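You operate a simulated robot arm through the tools that you are given. There is no shell and no other tool.

You run a simulated two-armed robot. Do the job below in one go: nothing can be reset, and whatever is moved stays where it is left.

## Task
Fill the water bath to its blue line and sink the bottle from the shallow tray.
Fine: the lid stays open, the lift ends down. Set down upright: green-capped sample bottle.

Only the result counts: the job must be done as asked and must still hold three seconds after the hand-in. Knocking over, shifting, dropping, spilling or breaking anything else fails it. Lids that push on must go on centred and level and be pressed home; caps that screw on are set level and turned clockwise until they are tight.

## Robot
Two 7-joint arms with fingered hands on one trunk that stands fixed in place. Base frame: the origin is at the foot of the trunk, x ahead of it, y to its left, z up. Lengths are in mm, angles in rad, forces in N, time in s.
The left shoulder is at [50, 214, 869], the right one opposite. With the tool pointing down near the work surface each hand reaches from about 360 to 880 mm from the base axis, measured 20 degrees to its own side. Payload 3 kg a hand.
The tool frame of a hand sits at the grasp point between the pads (the TCP): z along the fingers, y along the line on which they close. The tips reach 26 mm beyond it. The gripper opens to 132 mm. The gripper's body begins 73 mm behind the TCP. The gripper is a hand of 3 fingers: y runs from the thumb to the fingers, the wrist lies at [0, 0, -229] in the tool frame.
Orientation is that of the tool frame in the base frame, as a unit quaternion [x, y, z, w]. With the fingers straight down and closing along the base's y, the tool's x points along the base's -x, its y along +y and its z along -z.

## Interface
- The arms move only by the tool jog_arm. It takes "left_increments", "right_increments" or both (then of equal length, played together; a hand with none holds still); each is a list of rows, each a list of 6 numbers: the shift along the base's x, y, z in units of 40 mm (1.0 is 40 mm), then the turn, a rotation vector about the base's x, y, z in units of 5 degrees (1.0 is 5 degrees). In form: [[tx, ty, tz, ax, ay, az], ...]. A call has 1 to 20 rows; each row shifts and turns the commanded pose from where the row before left it. A call with a number of a shift or a turn outside -1 to 1 is refused whole. Rows are played at 5 a second. More than 50 mm and 0.15 rad between two rows, and nothing of the call is played. Where a pose cannot be reached the arm comes as near as it can. A force on the tool above 90 N (or 10 N above the force at the start of the call, whichever is more), or a blocked arm, ends the call early, and 0.2 s more pass. In this call time passes only in rows, and 0.2 s behind the last. It gives the time, the measured TCP pose, the force on the tool (base axes), the opening and the grip force at its end, in the units of the frame above (readings bear some noise), with the torque about the TCP (base axes, N m) and any sound that the robot's microphone picked up.
- Cameras (640 x 400 px; columns grow to the right, rows downward): "scene" is now at [31, -26.4, 1504.3]; the picture's right is [-0.32, -0.95, 0.00], its down [-0.60, 0.20, -0.77] and it looks along [0.73, -0.24, -0.63] (base axes); focal length 316 px, centre (320, 200). "left" rides on the left gripper at [-62, 3, -92] in its tool frame; the picture's right is [-0.05, -1.00, 0.00], its down [0.83, -0.04, -0.56] and it looks along [0.55, -0.03, 0.83] (tool axes); focal length 230 px, centre (320, 200). "right" rides on the right gripper at [61, 3, -92] in its tool frame; the picture's right is [-0.05, 1.00, 0.00], its down [-0.83, -0.04, -0.56] and it looks along [-0.55, -0.03, 0.83] (tool axes); focal length 230 px, centre (320, 200). There is no depth. A picture from a camera that has moved, and an enlarged one, comes with that camera's place and axes in the base frame and with its lens.
- grab_frame(camera): a new picture of that camera. No time passes.
- curl_fingers(finger1, finger2, thumb_bend, hand): sets how far each is bent, from 0 (flat) to 1 (curled in); at 0.3 the hand is open as for a grip, at 0.7 the pads meet at the TCP. One left out holds its place. A second passes; each finger stops where it meets its share of the squeeze, and holds until it gets a number again. It is the only way to open and close the hand. It gives what a move gives, with no picture; readings hold the bend of each and the force on the fingers (four entries, about 0 where the hand has none), thumb and palm.
- turn_head(pan, tilt): turns the head with the scene camera to pan (to the left, within 1.501 rad either way) and tilt (down, from -0.506 to 1.204), counted from straight ahead of the robot. It gives what a move gives.
- zoom(camera, box): a new picture of the part [left, top, right, bottom] of that camera's present view, enlarged. No time passes.
- hand_in(): hands the job in; it is judged then, once.

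Places have to be worked out from the pictures, the camera data and where the tool is seen. Open the grippers and draw the arms clear of the work before you hand the job in, unless the task says otherwise.

The tools are called after "Emit:" as name(argument=value, ...) on one line, values as JSON. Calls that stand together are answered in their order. jog_arm: Moves the arms, as the interface text tells. Its arguments: {"type":"object","properties":{"left_increments":{"type":"array"},"right_increments":{"type":"array"}},"required":[]} The other tools are called the same way: curl_fingers (finger1, finger2, thumb_bend, hand) moves the fingers one by one; turn_head (pan, tilt) turns the head that bears the scene camera; grab_frame (camera) takes a picture; zoom (camera, box) takes an enlarged picture of a part of a camera's view; hand_in () hands the job in.

At the start:

```text
clock: 0.0
left_ee_pos: [435.3, 39.6, 1263.6]
left_ee_rot: [0.194, 0.981, -0.001, 0.0]
left_force: [-0.6, -0.6, 0.0]
left_moment: [0.01, -0.01, -0.01]
left_gripper_width: 131.9
left_grip_force: 0.1
left_shape: jaw
left_bend: [0.3, 0.3, 0.3]
left_finger forces: [0.0, 0.0, 0.1, 0.1, 0.1, 0.0]
right_ee_pos: [352.0, -400.6, 1264.7]
right_ee_rot: [0.195, 0.981, -0.001, 0.0]
right_force: [0.0, -0.6, 0.9]
right_moment: [0.03, -0.01, 0.0]
right_gripper_width: 132.1
right_grip_force: 0.0
right_shape: jaw
right_bend: [0.3, 0.3, 0.3]
right_finger forces: [0.1, 0.1, 0.0, 0.0, 0.1, 0.1]
head pan, tilt: [-0.321, 0.686]
```

scene: 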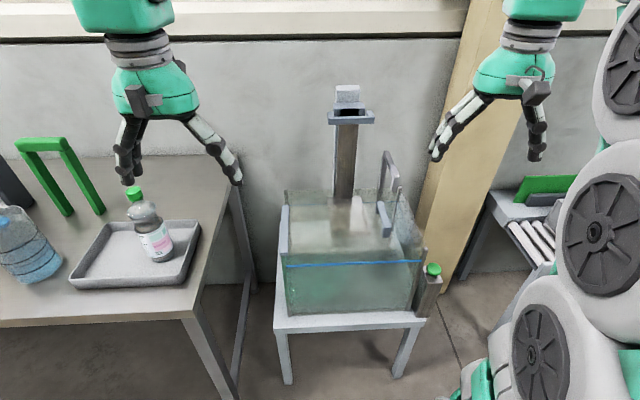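
right: 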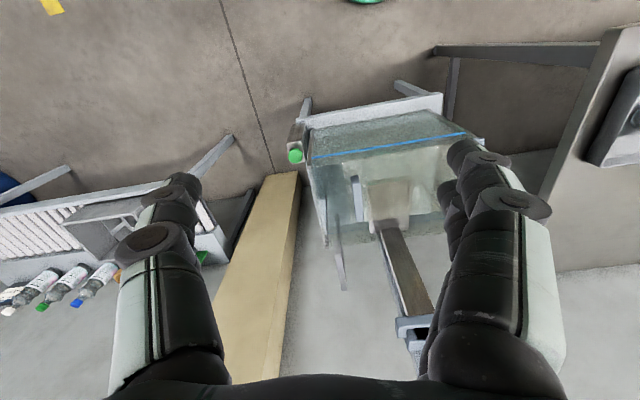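
left: 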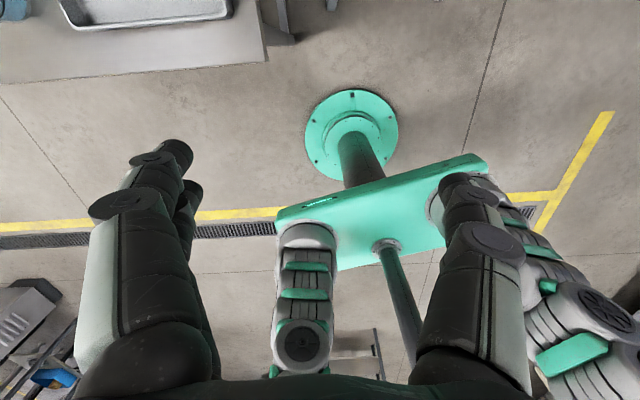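

I start by looking closely at the scene: a water bath on a stand, a shallow tray with a green-capped bottle, a water bottle, and a side bench. I zoom in on these before moving anything.

Emit:
zoom(camera="scene", box=[260, 70, 460, 350])

Emit:
zoom(camera="scene", box=[0, 120, 240, 320])

Emit:
zoom(camera="scene", box=[420, 120, 640, 320])

Emit:
zoom(camera="right", box=[240, 60, 520, 360])

```text
1.43 times, centred on (360, 210) of scene
camera zoom: at [31.0, -26.4, 1504.3], right [-0.32, -0.95, 0.0], down [-0.6, 0.2, -0.77], along [0.73, -0.24, -0.63], focal length 452 px, centre (263, 186)
```

zoom: 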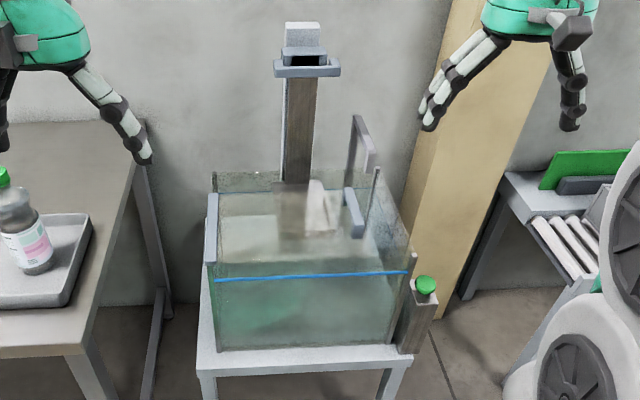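

```text
2.00 times, centred on (120, 220) of scene
camera zoom: at [31.0, -26.4, 1504.3], right [-0.32, -0.95, 0.0], down [-0.6, 0.2, -0.77], along [0.73, -0.24, -0.63], focal length 633 px, centre (720, 160)
```

zoom: 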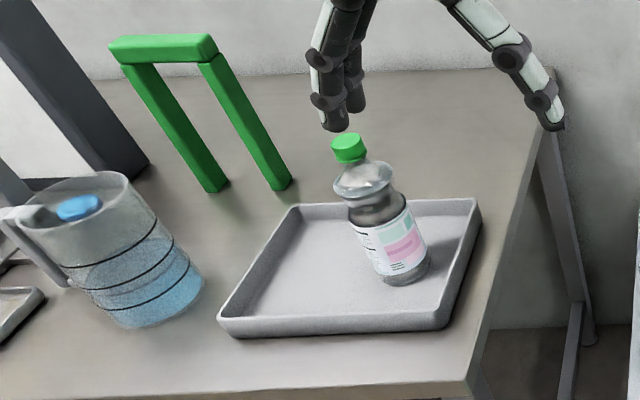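

```text
2.00 times, centred on (530, 220) of scene
camera zoom: at [31.0, -26.4, 1504.3], right [-0.32, -0.95, 0.0], down [-0.6, 0.2, -0.77], along [0.73, -0.24, -0.63], focal length 633 px, centre (-100, 160)
```

zoom: 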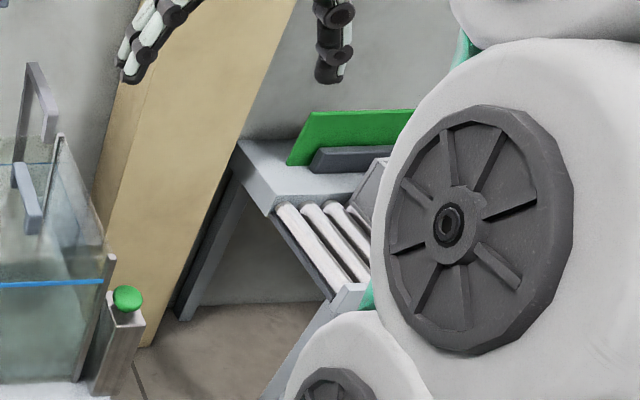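

```text
1.33 times, centred on (380, 210) of right
camera zoom: at [296.5, -372.6, 1356.4], right [0.43, 0.9, 0.0], down [0.75, -0.36, 0.56], along [0.5, -0.24, -0.83], focal length 307 px, centre (240, 187)
```

zoom: 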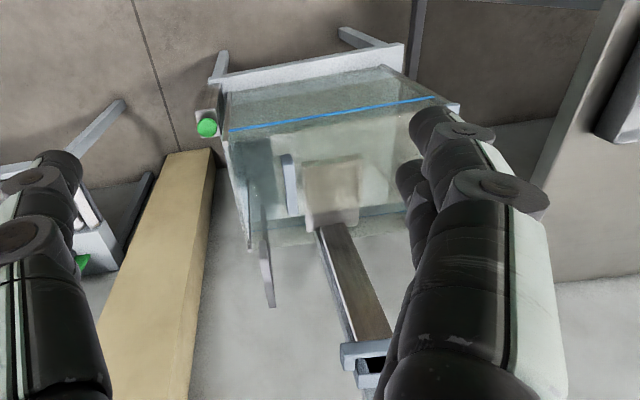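

The bath seems to have a glass lid with a handle, a lift column, and a green button on a post; a jug of water stands left. I turn the head to see the left side and the right side.

Emit:
turn_head(pan=0.35, tilt=0.75)

Emit:
grab_frame(camera="scene")

Emit:
turn_head(pan=-1.0, tilt=0.75)

Emit:
grab_frame(camera="scene")

Emit:
turn_head(pan=0.9, tilt=0.8)

Emit:
grab_frame(camera="scene")

```text
clock: 1.1
left_ee_pos: [434.2, 39.4, 1262.1]
left_ee_rot: [0.195, 0.981, 0.0, 0.0]
left_force: [-1.0, 0.5, -0.2]
left_moment: [0.02, 0.0, 0.01]
left_gripper_width: 131.9
left_grip_force: 0.0
left_shape: jaw
left_bend: [0.3, 0.3, 0.3]
left_finger forces: [0.0, 0.1, 0.0, 0.0, 0.0, 0.0]
right_ee_pos: [352.0, -400.8, 1263.9]
right_ee_rot: [0.195, 0.981, 0.0, -0.001]
right_force: [-0.3, 0.6, -0.4]
right_moment: [-0.03, -0.01, 0.02]
right_gripper_width: 131.9
right_grip_force: 0.0
right_shape: jaw
right_bend: [0.3, 0.3, 0.3]
right_finger forces: [0.0, 0.0, 0.0, 0.0, 0.0, 0.0]
head pan, tilt: [0.351, 0.75]
```

```text
taken
```

scene: 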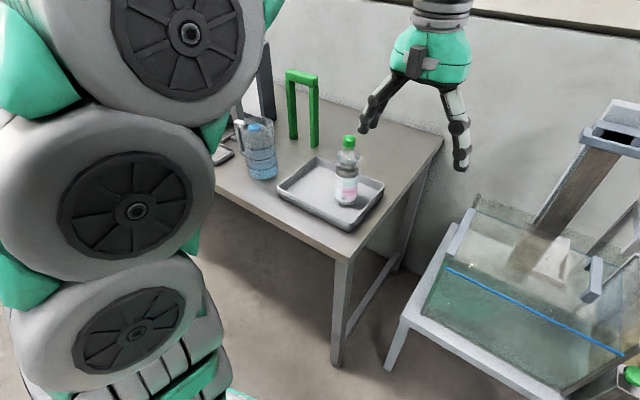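

```text
clock: 2.5
left_ee_pos: [435.1, 39.5, 1264.4]
left_ee_rot: [0.195, 0.981, 0.0, 0.001]
left_force: [0.2, 0.1, 0.2]
left_moment: [-0.02, 0.0, 0.01]
left_gripper_width: 131.8
left_grip_force: 0.2
left_shape: jaw
left_bend: [0.3, 0.3, 0.3]
left_finger forces: [0.0, 0.0, 0.0, 0.1, 0.0, 0.0]
right_ee_pos: [352.7, -401.2, 1263.3]
right_ee_rot: [0.195, 0.981, 0.001, -0.001]
right_force: [0.7, 0.3, -0.1]
right_moment: [0.0, 0.01, -0.01]
right_gripper_width: 132.0
right_grip_force: 0.1
right_shape: jaw
right_bend: [0.3, 0.3, 0.3]
right_finger forces: [0.0, 0.0, 0.1, 0.1, 0.0, 0.1]
head pan, tilt: [-1.0, 0.75]
```

```text
taken
```

scene: 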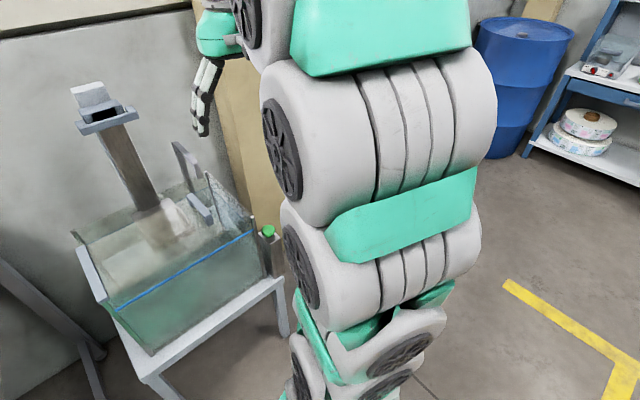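

```text
clock: 4.4
left_ee_pos: [433.7, 40.1, 1264.9]
left_ee_rot: [0.195, 0.981, 0.0, 0.0]
left_force: [-0.7, 0.4, -0.5]
left_moment: [-0.02, 0.01, -0.01]
left_gripper_width: 132.2
left_grip_force: 0.0
left_shape: jaw
left_bend: [0.3, 0.3, 0.3]
left_finger forces: [0.0, 0.0, 0.0, 0.1, 0.0, 0.0]
right_ee_pos: [351.4, -398.8, 1263.8]
right_ee_rot: [0.194, 0.981, 0.0, -0.001]
right_force: [0.0, 0.6, -0.3]
right_moment: [-0.03, 0.02, 0.0]
right_gripper_width: 131.9
right_grip_force: 0.0
right_shape: jaw
right_bend: [0.3, 0.3, 0.3]
right_finger forces: [0.0, 0.0, 0.0, 0.1, 0.1, 0.0]
head pan, tilt: [0.901, 0.799]
```

```text
taken
```

scene: 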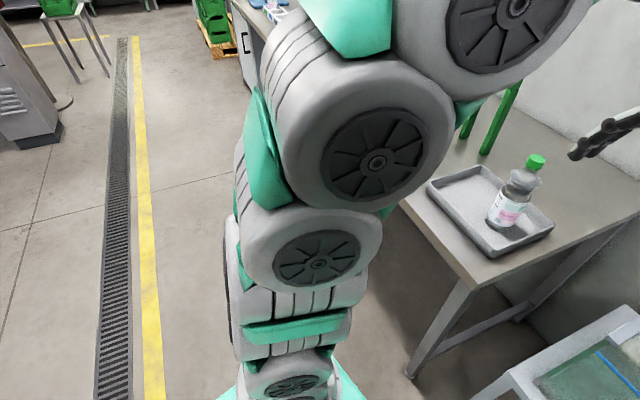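

The head can swing to better views; I'll centre it on the bath and zoom for details on the lid, lift, and button.

Emit:
turn_head(pan=-0.35, tilt=0.8)

Emit:
grab_frame(camera="scene")

Emit:
zoom(camera="scene", box=[270, 110, 430, 210])

Emit:
zoom(camera="scene", box=[270, 200, 430, 300])

Emit:
zoom(camera="scene", box=[280, 40, 440, 140])

```text
clock: 5.8
left_ee_pos: [435.6, 39.4, 1263.8]
left_ee_rot: [0.195, 0.981, 0.0, 0.0]
left_force: [-0.4, 0.2, 0.2]
left_moment: [-0.01, 0.02, 0.01]
left_gripper_width: 131.9
left_grip_force: 0.1
left_shape: jaw
left_bend: [0.3, 0.3, 0.3]
left_finger forces: [0.0, 0.0, 0.0, 0.1, 0.0, 0.0]
right_ee_pos: [351.8, -401.1, 1264.0]
right_ee_rot: [0.196, 0.981, -0.001, 0.0]
right_force: [0.1, 0.7, -0.2]
right_moment: [0.07, 0.0, -0.03]
right_gripper_width: 131.9
right_grip_force: 0.0
right_shape: jaw
right_bend: [0.3, 0.3, 0.3]
right_finger forces: [0.0, 0.0, 0.0, 0.1, 0.1, 0.0]
head pan, tilt: [-0.351, 0.799]
```

```text
taken
```

scene: 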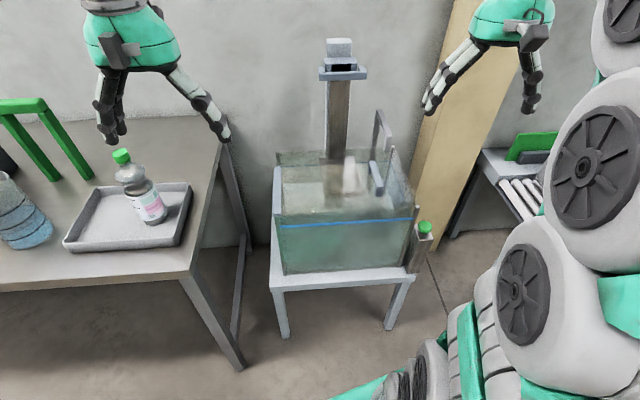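

```text
4.00 times, centred on (350, 160) of scene
camera zoom: at [25.7, -27.1, 1494.8], right [-0.34, -0.94, 0.0], down [-0.67, 0.25, -0.7], along [0.65, -0.24, -0.72], focal length 1265 px, centre (200, 360)
```

zoom: 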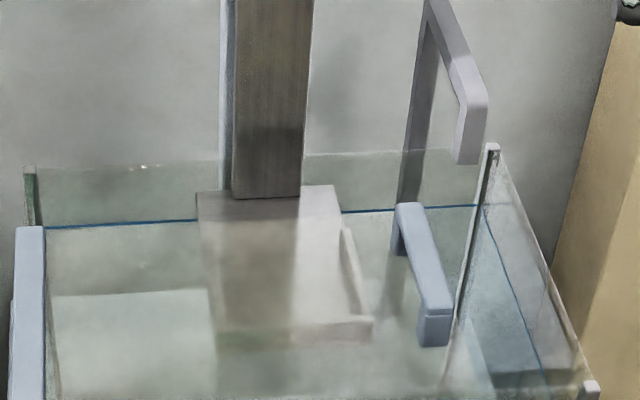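

```text
4.00 times, centred on (350, 250) of scene
camera zoom: at [25.7, -27.1, 1494.8], right [-0.34, -0.94, 0.0], down [-0.67, 0.25, -0.7], along [0.65, -0.24, -0.72], focal length 1265 px, centre (200, 0)
```

zoom: 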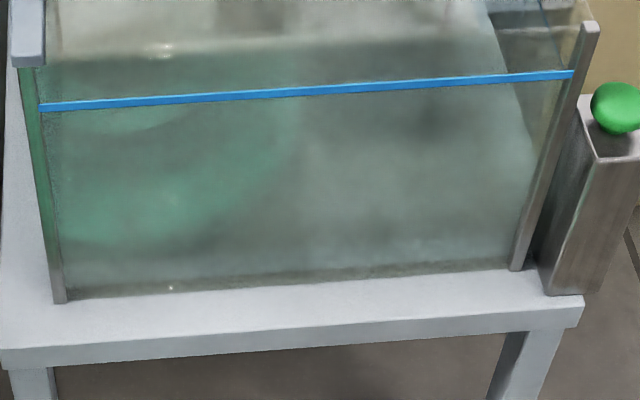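

```text
4.00 times, centred on (360, 90) of scene
camera zoom: at [25.7, -27.1, 1494.8], right [-0.34, -0.94, 0.0], down [-0.67, 0.25, -0.7], along [0.65, -0.24, -0.72], focal length 1265 px, centre (160, 640)
```

zoom: 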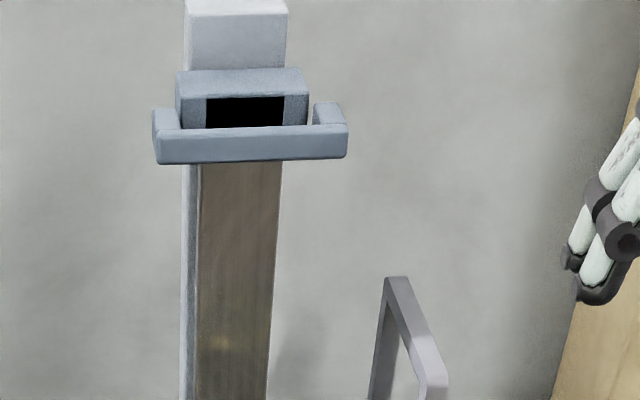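

The zoom seems to re-render in true detail, so I'll look at smaller regions: jug, bottle, bath interior, and the top of the lift column.

Emit:
zoom(camera="scene", box=[310, 135, 420, 205])

Emit:
zoom(camera="right", box=[290, 90, 490, 215])

Emit:
zoom(camera="right", box=[290, 190, 450, 300])

Emit:
zoom(camera="right", box=[350, 220, 470, 400])

```text
5.71 times, centred on (365, 170) of scene
camera zoom: at [25.7, -27.1, 1494.8], right [-0.34, -0.94, 0.0], down [-0.67, 0.25, -0.7], along [0.65, -0.24, -0.72], focal length 1807 px, centre (63, 371)
```

zoom: 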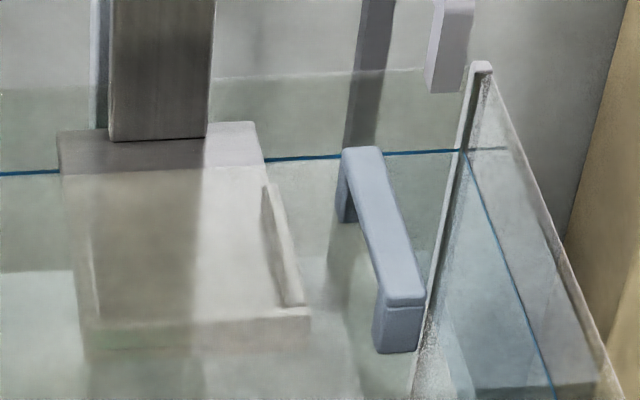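

```text
3.20 times, centred on (390, 152) of right
camera zoom: at [296.5, -372.6, 1356.4], right [0.43, 0.9, 0.0], down [0.75, -0.36, 0.56], along [0.5, -0.24, -0.83], focal length 736 px, centre (96, 352)
```

zoom: 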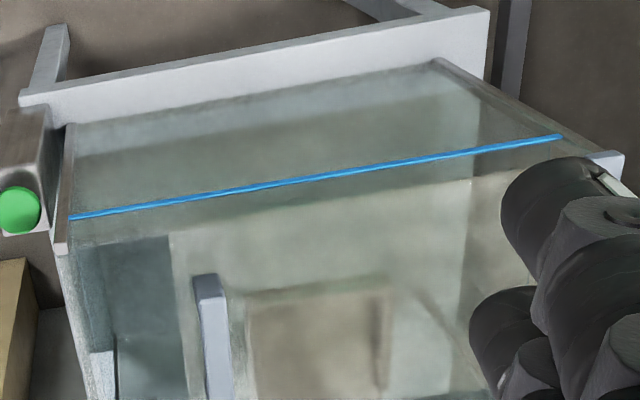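

```text
3.64 times, centred on (370, 245) of right
camera zoom: at [296.5, -372.6, 1356.4], right [0.43, 0.9, 0.0], down [0.75, -0.36, 0.56], along [0.5, -0.24, -0.83], focal length 837 px, centre (138, 36)
```

zoom: 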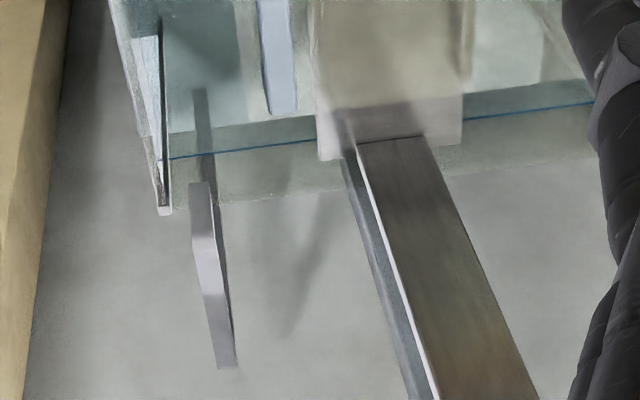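

```text
2.22 times, centred on (410, 310) of right
camera zoom: at [296.5, -372.6, 1356.4], right [0.43, 0.9, 0.0], down [0.75, -0.36, 0.56], along [0.5, -0.24, -0.83], focal length 511 px, centre (120, -44)
```

zoom: 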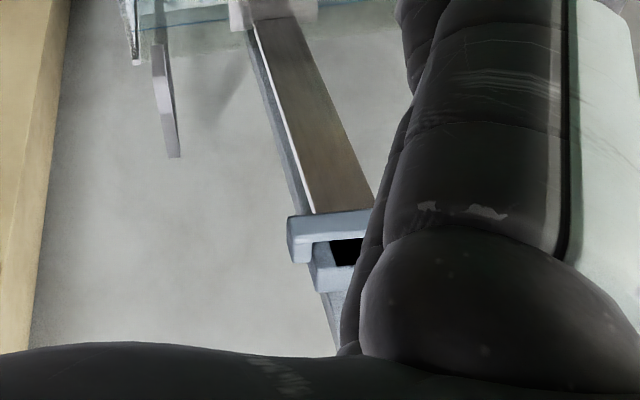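

The lift appears to be a carriage with a handle bar on a rear rail, carrying a platform inside the glass bath; I now need views of the jug and bottle from the left wrist camera. I turn the left hand by -90° about vertical, high above everything.

Emit:
jog_arm(left_increments=[[0, 0.2, 0, 0, 0, -1], [0, 0.2, 0, 0, 0, -1], [0, 0.2, 0, 0, 0, -1], [0, 0.2, 0, 0, 0, -1], [0, 0.2, 0, 0, 0, -1], [0, 0.2, 0, 0, 0, -1], [0, 0.2, 0, 0, 0, -1], [0, 0.2, 0, 0, 0, -1], [0, 0.2, 0, 0, 0, -1], [0, 0, 0, 0, 0, -1], [0, 0, 0, 0, 0, -1], [0, 0, 0, 0, 0, -1], [0, 0, 0, 0, 0, -1], [0, 0, 0, 0, 0, -1], [0, 0, 0, 0, 0, -1], [0, 0, 0, 0, 0, -1], [0, 0, 0, 0, 0, -1], [0, 0, 0, 0, 0, -1]])

Emit:
grab_frame(camera="left")

Emit:
grab_frame(camera="scene")

```text
clock: 9.7
left_ee_pos: [435.2, 110.2, 1264.5]
left_ee_rot: [0.832, 0.555, 0.0, 0.0]
left_force: [-1.2, -0.5, 0.5]
left_moment: [-0.01, -0.01, -0.01]
left_gripper_width: 131.9
left_grip_force: 0.0
left_shape: jaw
left_bend: [0.3, 0.3, 0.3]
left_finger forces: [0.0, 0.0, 0.1, 0.0, 0.0, 0.0]
right_ee_pos: [351.8, -400.4, 1264.3]
right_ee_rot: [0.195, 0.981, 0.0, 0.0]
right_force: [-0.3, -0.7, 0.4]
right_moment: [-0.02, 0.03, 0.04]
right_gripper_width: 131.8
right_grip_force: 0.1
right_shape: jaw
right_bend: [0.3, 0.3, 0.3]
right_finger forces: [0.1, 0.1, 0.1, 0.0, 0.1, 0.0]
head pan, tilt: [-0.351, 0.799]
```

```text
taken
camera left: at [412.3, 54.9, 1356.8], right [-0.94, 0.33, 0.0], down [0.28, 0.78, 0.55], along [0.19, 0.52, -0.83], focal length 230 px, centre (320, 200)
```

left: 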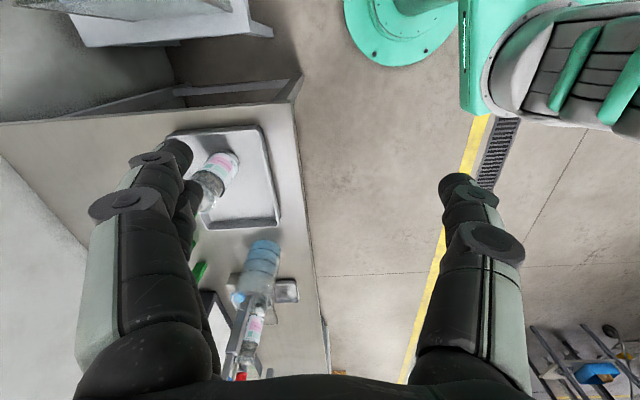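

```text
taken
```

scene: 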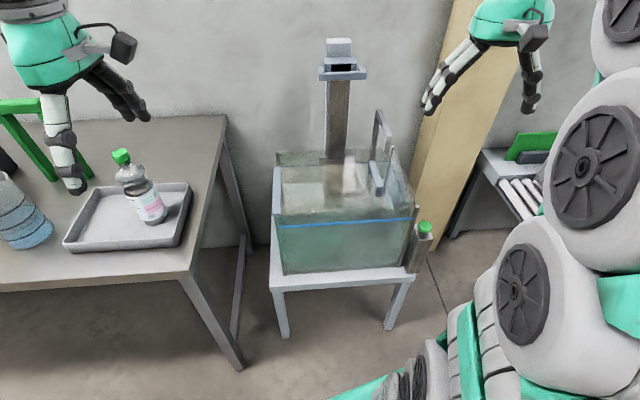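

The left camera now sees the bench: tray with bottle, jug, and more items beyond. I zoom on that region.

Emit:
zoom(camera="left", box=[180, 120, 340, 260])

Emit:
zoom(camera="left", box=[180, 225, 340, 385])

Emit:
turn_head(pan=0.2, tilt=0.6)

Emit:
grab_frame(camera="scene")

```text
2.86 times, centred on (260, 190) of left
camera zoom: at [412.3, 54.9, 1356.8], right [-0.94, 0.33, 0.0], down [0.28, 0.78, 0.55], along [0.19, 0.52, -0.83], focal length 657 px, centre (491, 229)
```

zoom: 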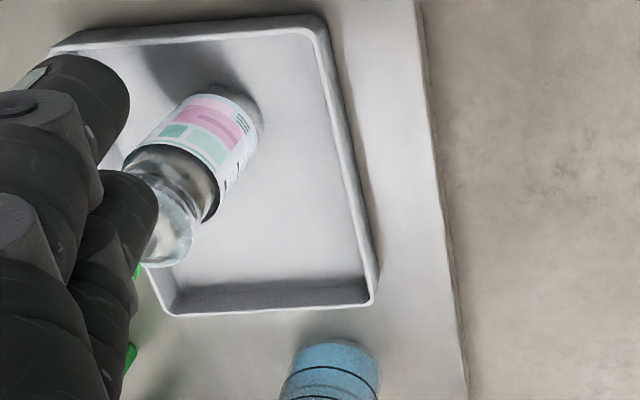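

```text
2.50 times, centred on (260, 305) of left
camera zoom: at [412.3, 54.9, 1356.8], right [-0.94, 0.33, 0.0], down [0.28, 0.78, 0.55], along [0.19, 0.52, -0.83], focal length 575 px, centre (470, -62)
```

zoom: 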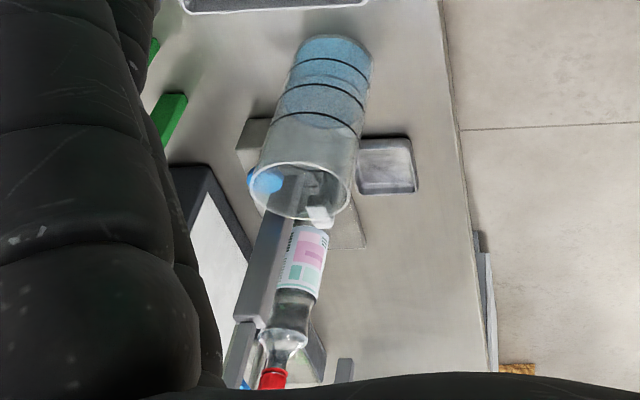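

```text
clock: 10.6
left_ee_pos: [434.6, 112.6, 1263.3]
left_ee_rot: [0.831, 0.556, -0.001, 0.0]
left_force: [0.1, 1.5, 0.2]
left_moment: [-0.02, 0.03, 0.01]
left_gripper_width: 132.0
left_grip_force: 0.0
left_shape: jaw
left_bend: [0.3, 0.3, 0.3]
left_finger forces: [0.0, 0.0, 0.1, 0.0, 0.0, 0.0]
right_ee_pos: [352.5, -400.0, 1262.4]
right_ee_rot: [0.195, 0.981, 0.0, -0.001]
right_force: [0.2, 0.4, -0.6]
right_moment: [-0.01, 0.03, -0.01]
right_gripper_width: 131.8
right_grip_force: 0.1
right_shape: jaw
right_bend: [0.3, 0.3, 0.3]
right_finger forces: [0.0, 0.0, 0.1, 0.0, 0.0, 0.1]
head pan, tilt: [0.201, 0.6]
```

```text
taken
```

scene: 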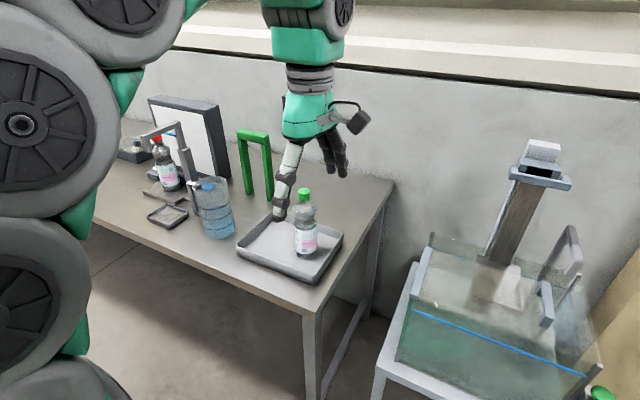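

There's also a red-capped bottle near the jug, a small tray and some boards. I zoom for detail.

Emit:
zoom(camera="scene", box=[110, 90, 270, 250])

Emit:
zoom(camera="scene", box=[225, 120, 405, 300])

Emit:
zoom(camera="scene", box=[390, 120, 640, 400])

```text
2.50 times, centred on (190, 170) of scene
camera zoom: at [36.5, 18.1, 1511.7], right [0.2, -0.98, 0.0], down [-0.55, -0.11, -0.82], along [0.81, 0.16, -0.57], focal length 791 px, centre (645, 275)
```

zoom: 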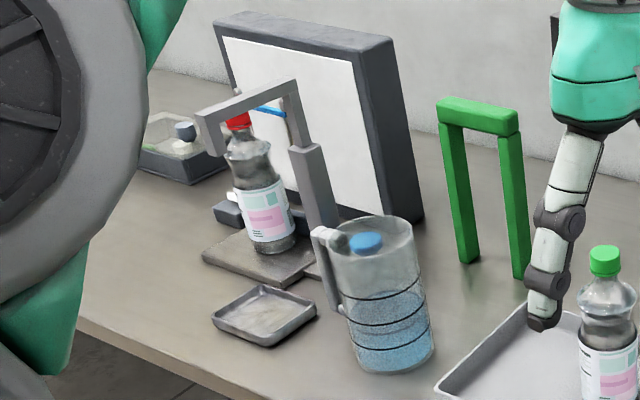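

```text
2.22 times, centred on (315, 210) of scene
camera zoom: at [36.5, 18.1, 1511.7], right [0.2, -0.98, 0.0], down [-0.55, -0.11, -0.82], along [0.81, 0.16, -0.57], focal length 703 px, centre (331, 178)
```

zoom: 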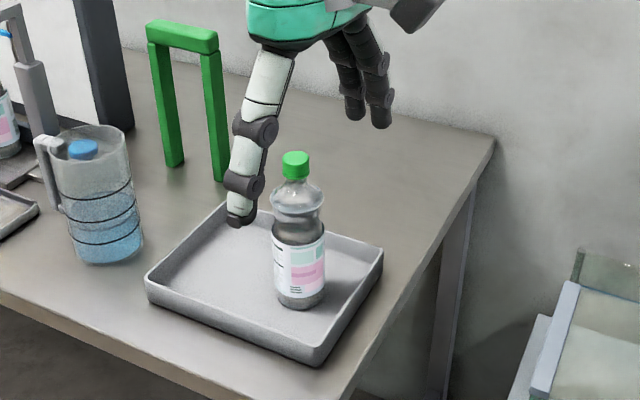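

```text
1.43 times, centred on (515, 260) of scene
camera zoom: at [36.5, 18.1, 1511.7], right [0.2, -0.98, 0.0], down [-0.55, -0.11, -0.82], along [0.81, 0.16, -0.57], focal length 452 px, centre (41, 114)
```

zoom: 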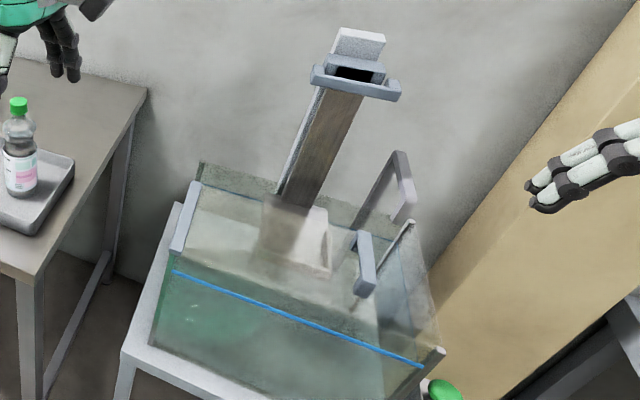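

It looks like the bath may have a clear lid with an inverted-U handle near its right side, a hinge bar on the left wall, and a gooseneck spout at the back right fed by the green button. I move the right hand 190 mm to the left, at height, to look into the bath squarely.

Emit:
jog_arm(right_increments=[[0, 0.95, 0, 0, 0, 0], [0, 0.95, 0, 0, 0, 0], [0, 0.95, 0, 0, 0, 0], [0, 0.95, 0, 0, 0, 0], [0, 0.95, 0, 0, 0, 0]])

Emit:
grab_frame(camera="right")

Emit:
zoom(camera="right", box=[200, 60, 440, 240])

Emit:
zoom(camera="right", box=[200, 200, 440, 380])

```text
clock: 11.8
left_ee_pos: [434.9, 110.1, 1264.1]
left_ee_rot: [0.831, 0.556, 0.0, 0.0]
left_force: [0.2, 0.3, 1.0]
left_moment: [-0.05, 0.03, -0.04]
left_gripper_width: 131.9
left_grip_force: 0.1
left_shape: jaw
left_bend: [0.3, 0.3, 0.3]
left_finger forces: [0.1, 0.0, 0.0, 0.0, 0.0, 0.1]
right_ee_pos: [351.1, -210.8, 1264.2]
right_ee_rot: [0.195, 0.981, 0.0, -0.001]
right_force: [-0.1, 0.5, 0.0]
right_moment: [0.01, 0.02, 0.01]
right_gripper_width: 131.7
right_grip_force: 0.1
right_shape: jaw
right_bend: [0.3, 0.3, 0.3]
right_finger forces: [0.0, 0.1, 0.1, 0.0, 0.0, 0.0]
head pan, tilt: [0.201, 0.6]
```

```text
taken
camera right: at [295.9, -182.4, 1356.8], right [0.43, 0.9, 0.0], down [0.75, -0.36, 0.56], along [0.5, -0.24, -0.83], focal length 230 px, centre (320, 200)
```

right: 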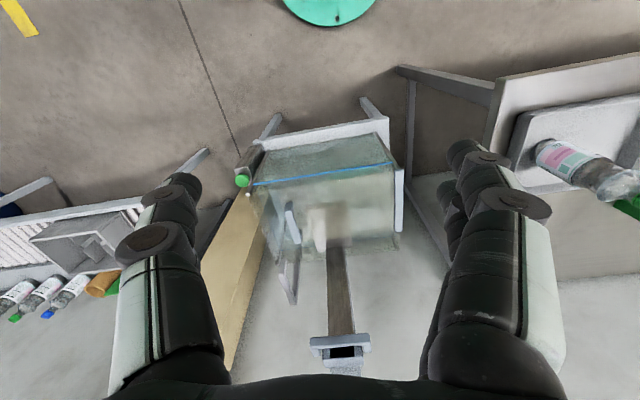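

```text
2.22 times, centred on (320, 150) of right
camera zoom: at [295.9, -182.4, 1356.8], right [0.43, 0.9, 0.0], down [0.75, -0.36, 0.56], along [0.5, -0.24, -0.83], focal length 511 px, centre (320, 311)
```

zoom: 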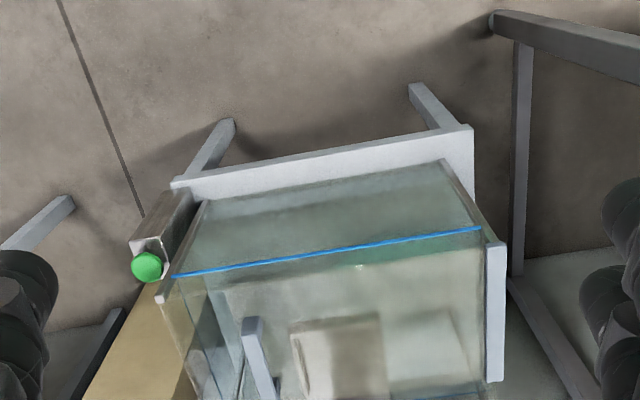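

```text
2.22 times, centred on (320, 290) of right
camera zoom: at [295.9, -182.4, 1356.8], right [0.43, 0.9, 0.0], down [0.75, -0.36, 0.56], along [0.5, -0.24, -0.83], focal length 511 px, centre (320, 0)
```

zoom: 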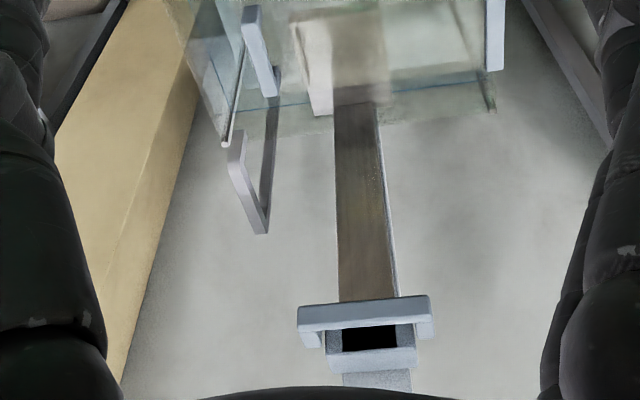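

The new view shows a bar hinge along the whole left rim and a U-handle floating above the rim near the right, so a clear lid is likely closed. I move the right hand closer (still far above the rim) for a closer look at lid, platform and water.

Emit:
jog_arm(right_increments=[[0.75, -0.45, -0.4, 0, 0, 0], [0.75, -0.45, -0.4, 0, 0, 0], [0.75, -0.45, -0.4, 0, 0, 0], [0.75, -0.45, -0.4, 0, 0, 0], [0.75, -0.45, -0.4, 0, 0, 0]])

Emit:
grab_frame(camera="right")

Emit:
zoom(camera="right", box=[200, 0, 440, 150])

Emit:
zoom(camera="right", box=[200, 100, 440, 250])

```text
clock: 13.0
left_ee_pos: [435.2, 109.8, 1263.9]
left_ee_rot: [0.832, 0.555, -0.001, 0.0]
left_force: [-0.5, 0.2, 1.0]
left_moment: [-0.02, 0.02, -0.02]
left_gripper_width: 131.7
left_grip_force: 0.1
left_shape: jaw
left_bend: [0.3, 0.3, 0.3]
left_finger forces: [0.0, 0.1, 0.0, 0.0, 0.1, 0.0]
right_ee_pos: [503.3, -299.3, 1184.5]
right_ee_rot: [0.194, 0.981, 0.0, -0.001]
right_force: [-1.1, -0.7, -0.3]
right_moment: [0.02, 0.01, -0.01]
right_gripper_width: 131.6
right_grip_force: 0.0
right_shape: jaw
right_bend: [0.3, 0.3, 0.3]
right_finger forces: [0.0, 0.0, 0.0, 0.1, 0.0, 0.0]
head pan, tilt: [0.201, 0.6]
```

```text
taken
camera right: at [446.5, -271.9, 1276.8], right [0.43, 0.9, 0.0], down [0.75, -0.36, 0.56], along [0.5, -0.24, -0.83], focal length 230 px, centre (320, 200)
```

right: 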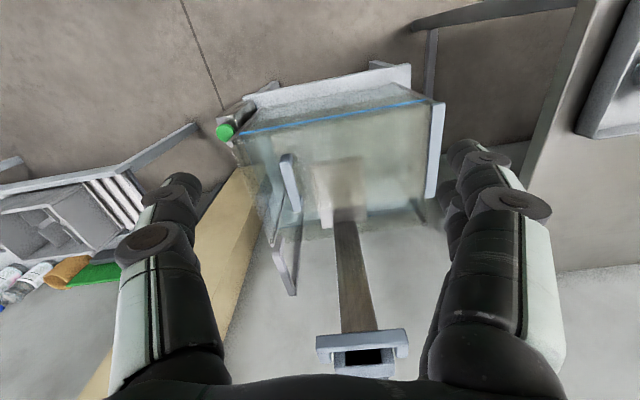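

```text
2.67 times, centred on (320, 75) of right
camera zoom: at [446.5, -271.9, 1276.8], right [0.43, 0.9, 0.0], down [0.75, -0.36, 0.56], along [0.5, -0.24, -0.83], focal length 614 px, centre (320, 533)
```

zoom: 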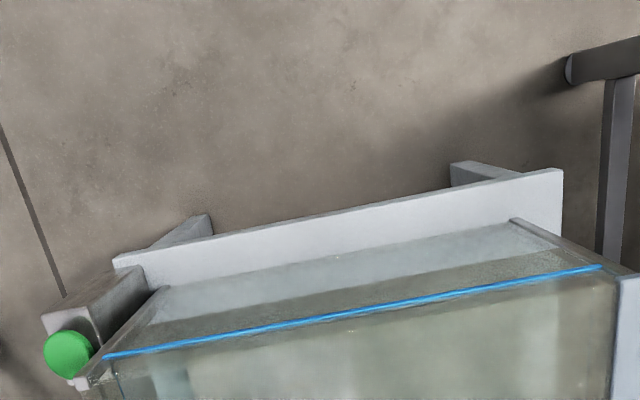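

```text
2.67 times, centred on (320, 175) of right
camera zoom: at [446.5, -271.9, 1276.8], right [0.43, 0.9, 0.0], down [0.75, -0.36, 0.56], along [0.5, -0.24, -0.83], focal length 614 px, centre (320, 267)
```

zoom: 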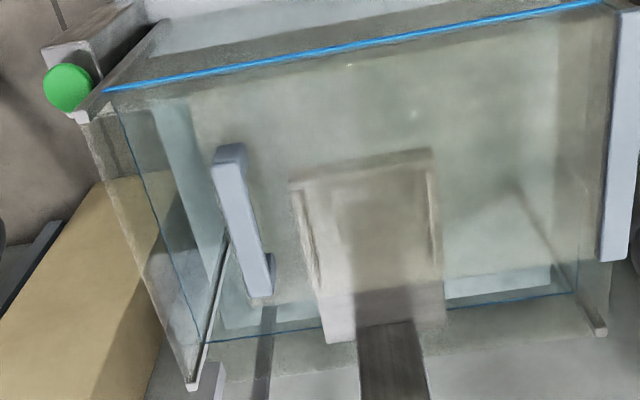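

I can see the blue line on all four walls, the platform with raised edges, and the handle. Now I check the water level through the front wall from the scene camera.

Emit:
turn_head(pan=-0.35, tilt=0.85)

Emit:
grab_frame(camera="scene")

Emit:
zoom(camera="scene", box=[260, 120, 420, 280])

Emit:
zoom(camera="scene", box=[265, 160, 345, 220])

Emit:
zoom(camera="scene", box=[350, 150, 440, 280])

```text
clock: 14.0
left_ee_pos: [434.5, 110.6, 1263.3]
left_ee_rot: [0.832, 0.555, 0.0, 0.0]
left_force: [0.6, -0.2, 0.4]
left_moment: [0.02, 0.0, 0.0]
left_gripper_width: 131.5
left_grip_force: 0.1
left_shape: jaw
left_bend: [0.3, 0.3, 0.3]
left_finger forces: [0.0, 0.0, 0.1, 0.1, 0.0, 0.0]
right_ee_pos: [501.0, -299.7, 1183.6]
right_ee_rot: [0.195, 0.981, 0.0, 0.001]
right_force: [-0.2, -0.3, -0.2]
right_moment: [-0.02, 0.02, 0.0]
right_gripper_width: 131.8
right_grip_force: 0.1
right_shape: jaw
right_bend: [0.3, 0.3, 0.3]
right_finger forces: [0.0, 0.1, 0.0, 0.0, 0.0, 0.0]
head pan, tilt: [-0.351, 0.85]
```

```text
taken
```

scene: 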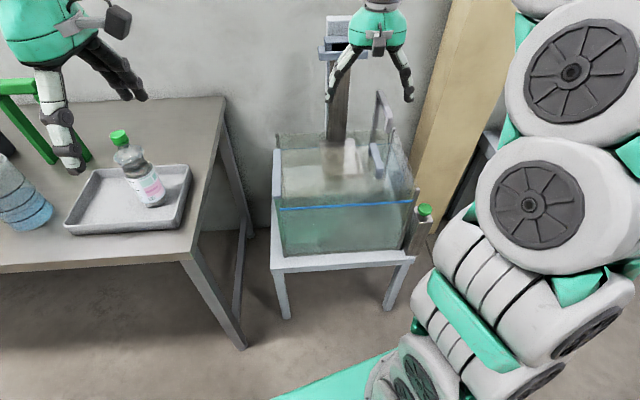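

```text
2.50 times, centred on (340, 200) of scene
camera zoom: at [23.4, -26.2, 1490.8], right [-0.34, -0.94, 0.0], down [-0.71, 0.26, -0.66], along [0.62, -0.23, -0.75], focal length 791 px, centre (270, 200)
```

zoom: 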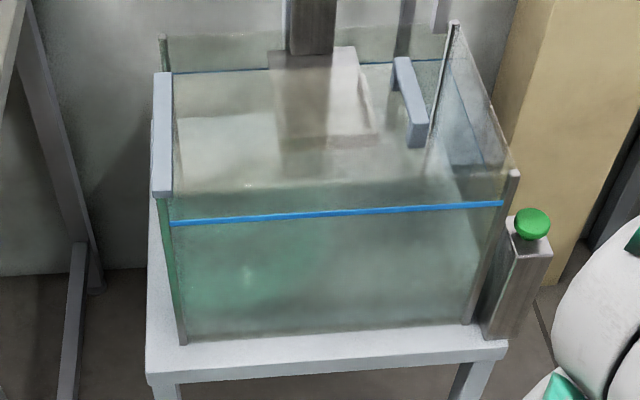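

```text
6.67 times, centred on (305, 190) of scene
camera zoom: at [23.4, -26.2, 1490.8], right [-0.34, -0.94, 0.0], down [-0.71, 0.26, -0.66], along [0.62, -0.23, -0.75], focal length 2109 px, centre (420, 267)
```

zoom: 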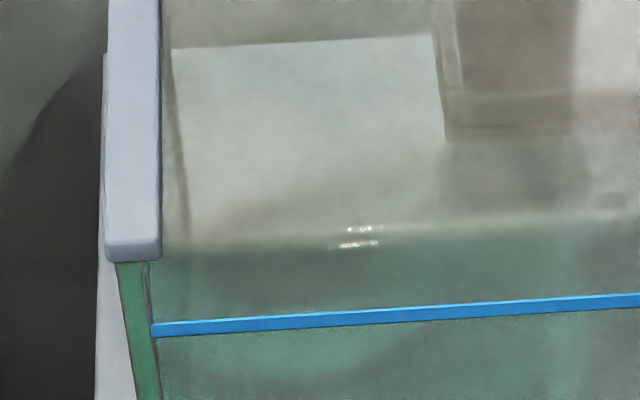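

```text
3.08 times, centred on (395, 215) of scene
camera zoom: at [23.4, -26.2, 1490.8], right [-0.34, -0.94, 0.0], down [-0.71, 0.26, -0.66], along [0.62, -0.23, -0.75], focal length 973 px, centre (89, 154)
```

zoom: 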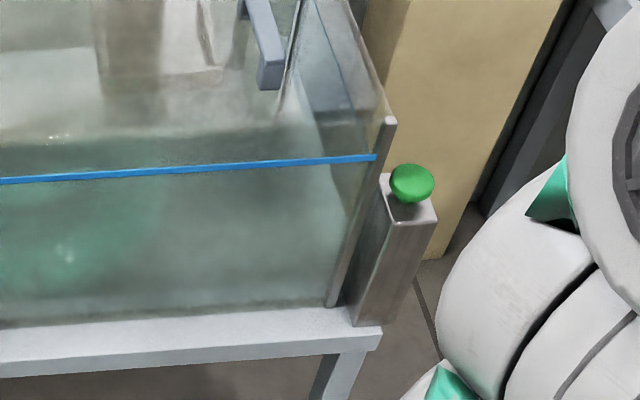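

The back-edge geometry suggests the present water surface is about 60 mm below the blue line, with a faucet spout at the back right and the green button likely its valve. I estimate the rim at z≈820, the lid handle near (593,-420)–(691,-443) at z≈865. I move the right arm off to the right and turn it so its camera watches the bath from that side.

Emit:
jog_arm(right_increments=[[-0.54, -0.93, 0.15, 0, 0, 1], [-0.54, -0.93, 0.15, 0, 0, 1], [-0.54, -0.93, 0.15, 0, 0, 1], [-0.54, -0.93, 0.15, 0, 0, 1], [-0.54, -0.93, 0.15, 0, 0, 1], [-0.54, -0.93, 0.15, 0, 0, 1], [-0.54, -0.93, 0.15, 0, 0, 1], [0, -0.5, 0, 0, 0, 1], [0, -0.5, 0, 0, 0, 1], [0, -0.5, 0, 0, 0, 1], [0, 0, 0, 0, 0, 1], [0, 0, 0, 0, 0, 1]])

Emit:
grab_frame(camera="right")

Emit:
grab_frame(camera="scene")

```text
clock: 16.6
left_ee_pos: [434.6, 111.5, 1263.8]
left_ee_rot: [0.832, 0.555, 0.001, 0.0]
left_force: [0.3, 0.3, -1.0]
left_moment: [0.0, -0.01, -0.04]
left_gripper_width: 131.8
left_grip_force: 0.0
left_shape: jaw
left_bend: [0.3, 0.3, 0.3]
left_finger forces: [0.0, 0.1, 0.0, 0.0, 0.0, 0.0]
right_ee_pos: [349.7, -618.9, 1224.2]
right_ee_rot: [-0.321, 0.947, -0.003, 0.0]
right_force: [0.1, 0.1, -0.8]
right_moment: [-0.01, -0.03, -0.01]
right_gripper_width: 132.2
right_grip_force: 0.0
right_shape: jaw
right_bend: [0.3, 0.3, 0.3]
right_finger forces: [0.0, 0.0, 0.0, 0.1, 0.0, 0.1]
right hand out of reach, approached as far as the arm can: row 12
head pan, tilt: [-0.351, 0.85]
```

```text
taken
camera right: at [299.3, -651.5, 1316.2], right [-0.57, 0.82, 0.0], down [0.68, 0.47, 0.56], along [0.46, 0.31, -0.83], focal length 230 px, centre (320, 200)
```

right: 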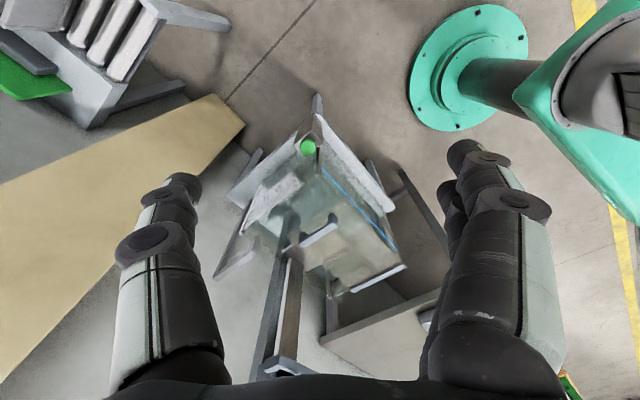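

```text
taken
```

scene: 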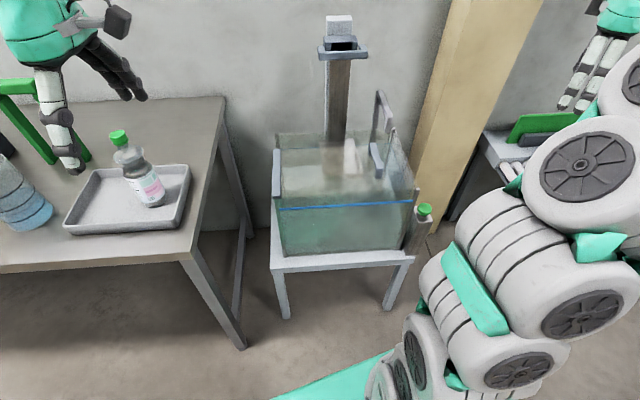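

From the right side, the bath, handle, spout and platform are visible; I zoom in for stereo measurements.

Emit:
zoom(camera="right", box=[200, 120, 440, 300])

Emit:
zoom(camera="right", box=[230, 230, 390, 390])

Emit:
zoom(camera="scene", box=[270, 80, 430, 200])

```text
2.22 times, centred on (320, 210) of right
camera zoom: at [299.3, -651.5, 1316.2], right [-0.57, 0.82, 0.0], down [0.68, 0.47, 0.56], along [0.46, 0.31, -0.83], focal length 511 px, centre (320, 178)
```

zoom: 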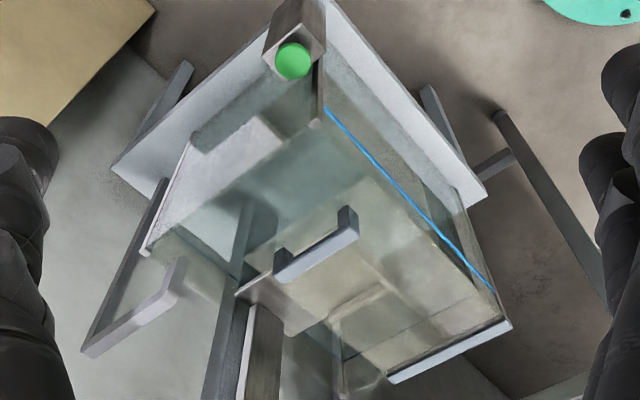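

```text
2.50 times, centred on (310, 310) of right
camera zoom: at [299.3, -651.5, 1316.2], right [-0.57, 0.82, 0.0], down [0.68, 0.47, 0.56], along [0.46, 0.31, -0.83], focal length 575 px, centre (345, -75)
```

zoom: 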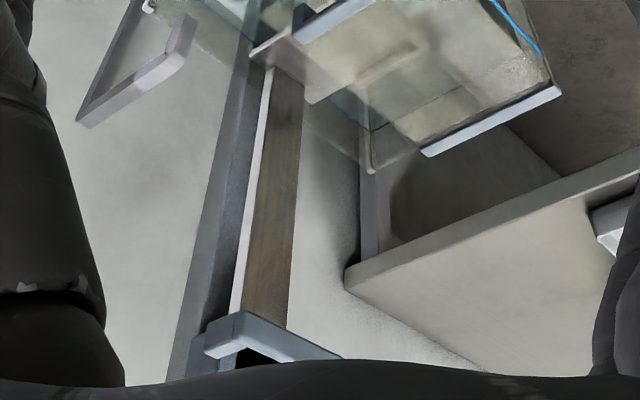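

```text
3.33 times, centred on (350, 140) of scene
camera zoom: at [23.3, -26.3, 1490.8], right [-0.34, -0.94, 0.0], down [-0.71, 0.26, -0.66], along [0.62, -0.23, -0.75], focal length 1054 px, centre (220, 400)
```

zoom: 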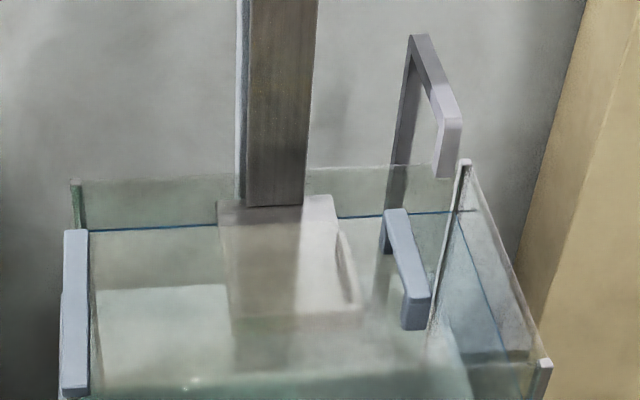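

I zoom further on the handle and on the carriage from the right camera for exact measurement.

Emit:
zoom(camera="right", box=[280, 200, 360, 260])

Emit:
zoom(camera="scene", box=[340, 120, 420, 180])

Emit:
zoom(camera="right", box=[270, 150, 390, 240])

```text
6.67 times, centred on (320, 230) of right
camera zoom: at [299.3, -651.5, 1316.2], right [-0.57, 0.82, 0.0], down [0.68, 0.47, 0.56], along [0.46, 0.31, -0.83], focal length 1534 px, centre (320, 0)
```

zoom: 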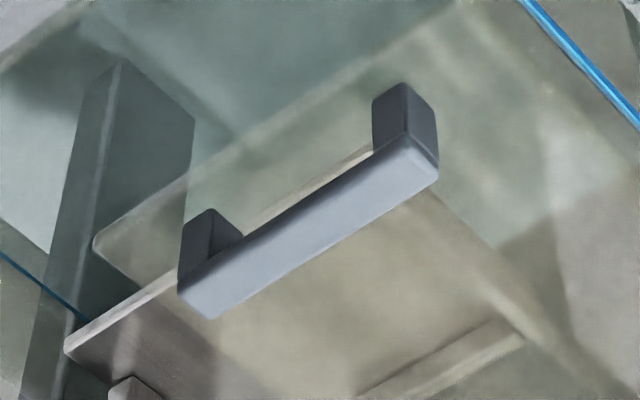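

```text
6.67 times, centred on (380, 150) of scene
camera zoom: at [23.3, -26.3, 1490.8], right [-0.34, -0.94, 0.0], down [-0.71, 0.26, -0.66], along [0.62, -0.23, -0.75], focal length 2109 px, centre (-80, 533)
```

zoom: 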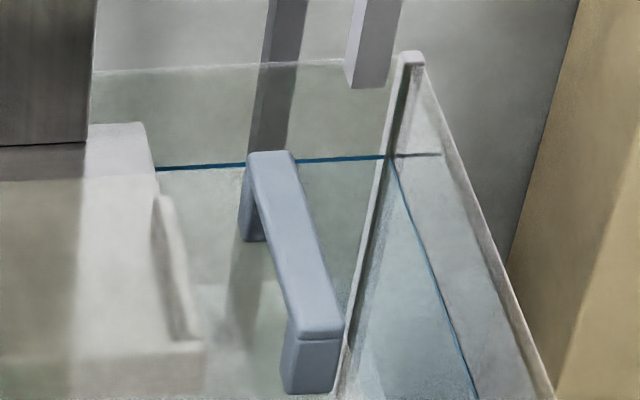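

```text
4.44 times, centred on (330, 195) of right
camera zoom: at [299.3, -651.5, 1316.2], right [-0.57, 0.82, 0.0], down [0.68, 0.47, 0.56], along [0.46, 0.31, -0.83], focal length 1022 px, centre (276, 222)
```

zoom: 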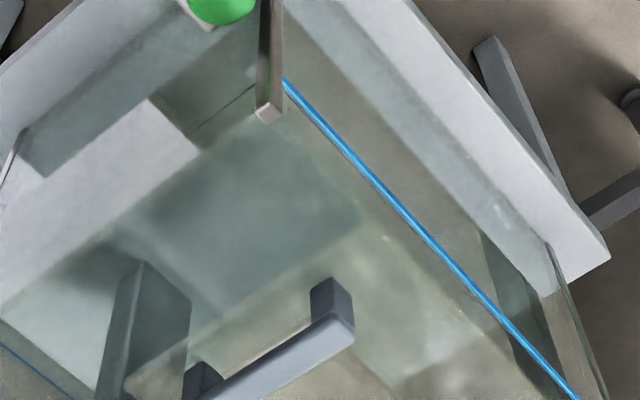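

The close-up clearly shows the clear lid's free edge running parallel to the handle: the lid is closed and hinged on the left wall. Stereo puts the handle top at (581,-411)–(692,-443), z≈872, yaw -16°, lid surface z≈838. I'll open it with the left hand pinching the bar (pitched ~40° forward), so first I turn the left hand back to face the bath, high up.

Emit:
jog_arm(left_increments=[[0, -0.3, 0, 0, 0, 0.966], [0, -0.3, 0, 0, 0, 0.966], [0, -0.3, 0, 0, 0, 0.966], [0, -0.3, 0, 0, 0, 0.966], [0, -0.3, 0, 0, 0, 0.966], [0, -0.3, 0, 0, 0, 0.966], [0, -0.3, 0, 0, 0, 0.966], [0, -0.3, 0, 0, 0, 0.966], [0, -0.3, 0, 0, 0, 0.966], [0, -0.3, 0, 0, 0, 0.966], [0, -0.3, 0, 0, 0, 0.966], [0, -0.3, 0, 0, 0, 0.966], [0, -0.3, 0, 0, 0, 0.966], [0, -0.3, 0, 0, 0, 0.966], [0, -0.3, 0, 0, 0, 0.966], [0, -0.3, 0, 0, 0, 0.966], [0, -0.3, 0, 0, 0, 0.966], [0, -0.3, 0, 0, 0, 0.966], [0, -0.3, 0, 0, 0, 0.966], [0, -0.3, 0, 0, 0, 0.966]])

```text
clock: 20.8
left_ee_pos: [437.2, -132.0, 1234.8]
left_ee_rot: [0.138, 0.99, 0.0, 0.0]
left_force: [-0.1, 0.2, -0.2]
left_moment: [0.0, -0.02, 0.02]
left_gripper_width: 131.9
left_grip_force: 0.1
left_shape: jaw
left_bend: [0.3, 0.3, 0.3]
left_finger forces: [0.1, 0.0, 0.0, 0.0, 0.1, 0.1]
left hand out of reach, approached as far as the arm can: row 14, 17, 20
right_ee_pos: [350.6, -619.3, 1223.6]
right_ee_rot: [-0.321, 0.947, -0.002, 0.001]
right_force: [-0.3, -0.2, 0.3]
right_moment: [0.02, 0.01, 0.02]
right_gripper_width: 131.8
right_grip_force: 0.0
right_shape: jaw
right_bend: [0.3, 0.3, 0.3]
right_finger forces: [0.0, 0.0, 0.1, 0.0, 0.1, 0.0]
head pan, tilt: [-0.351, 0.85]
```

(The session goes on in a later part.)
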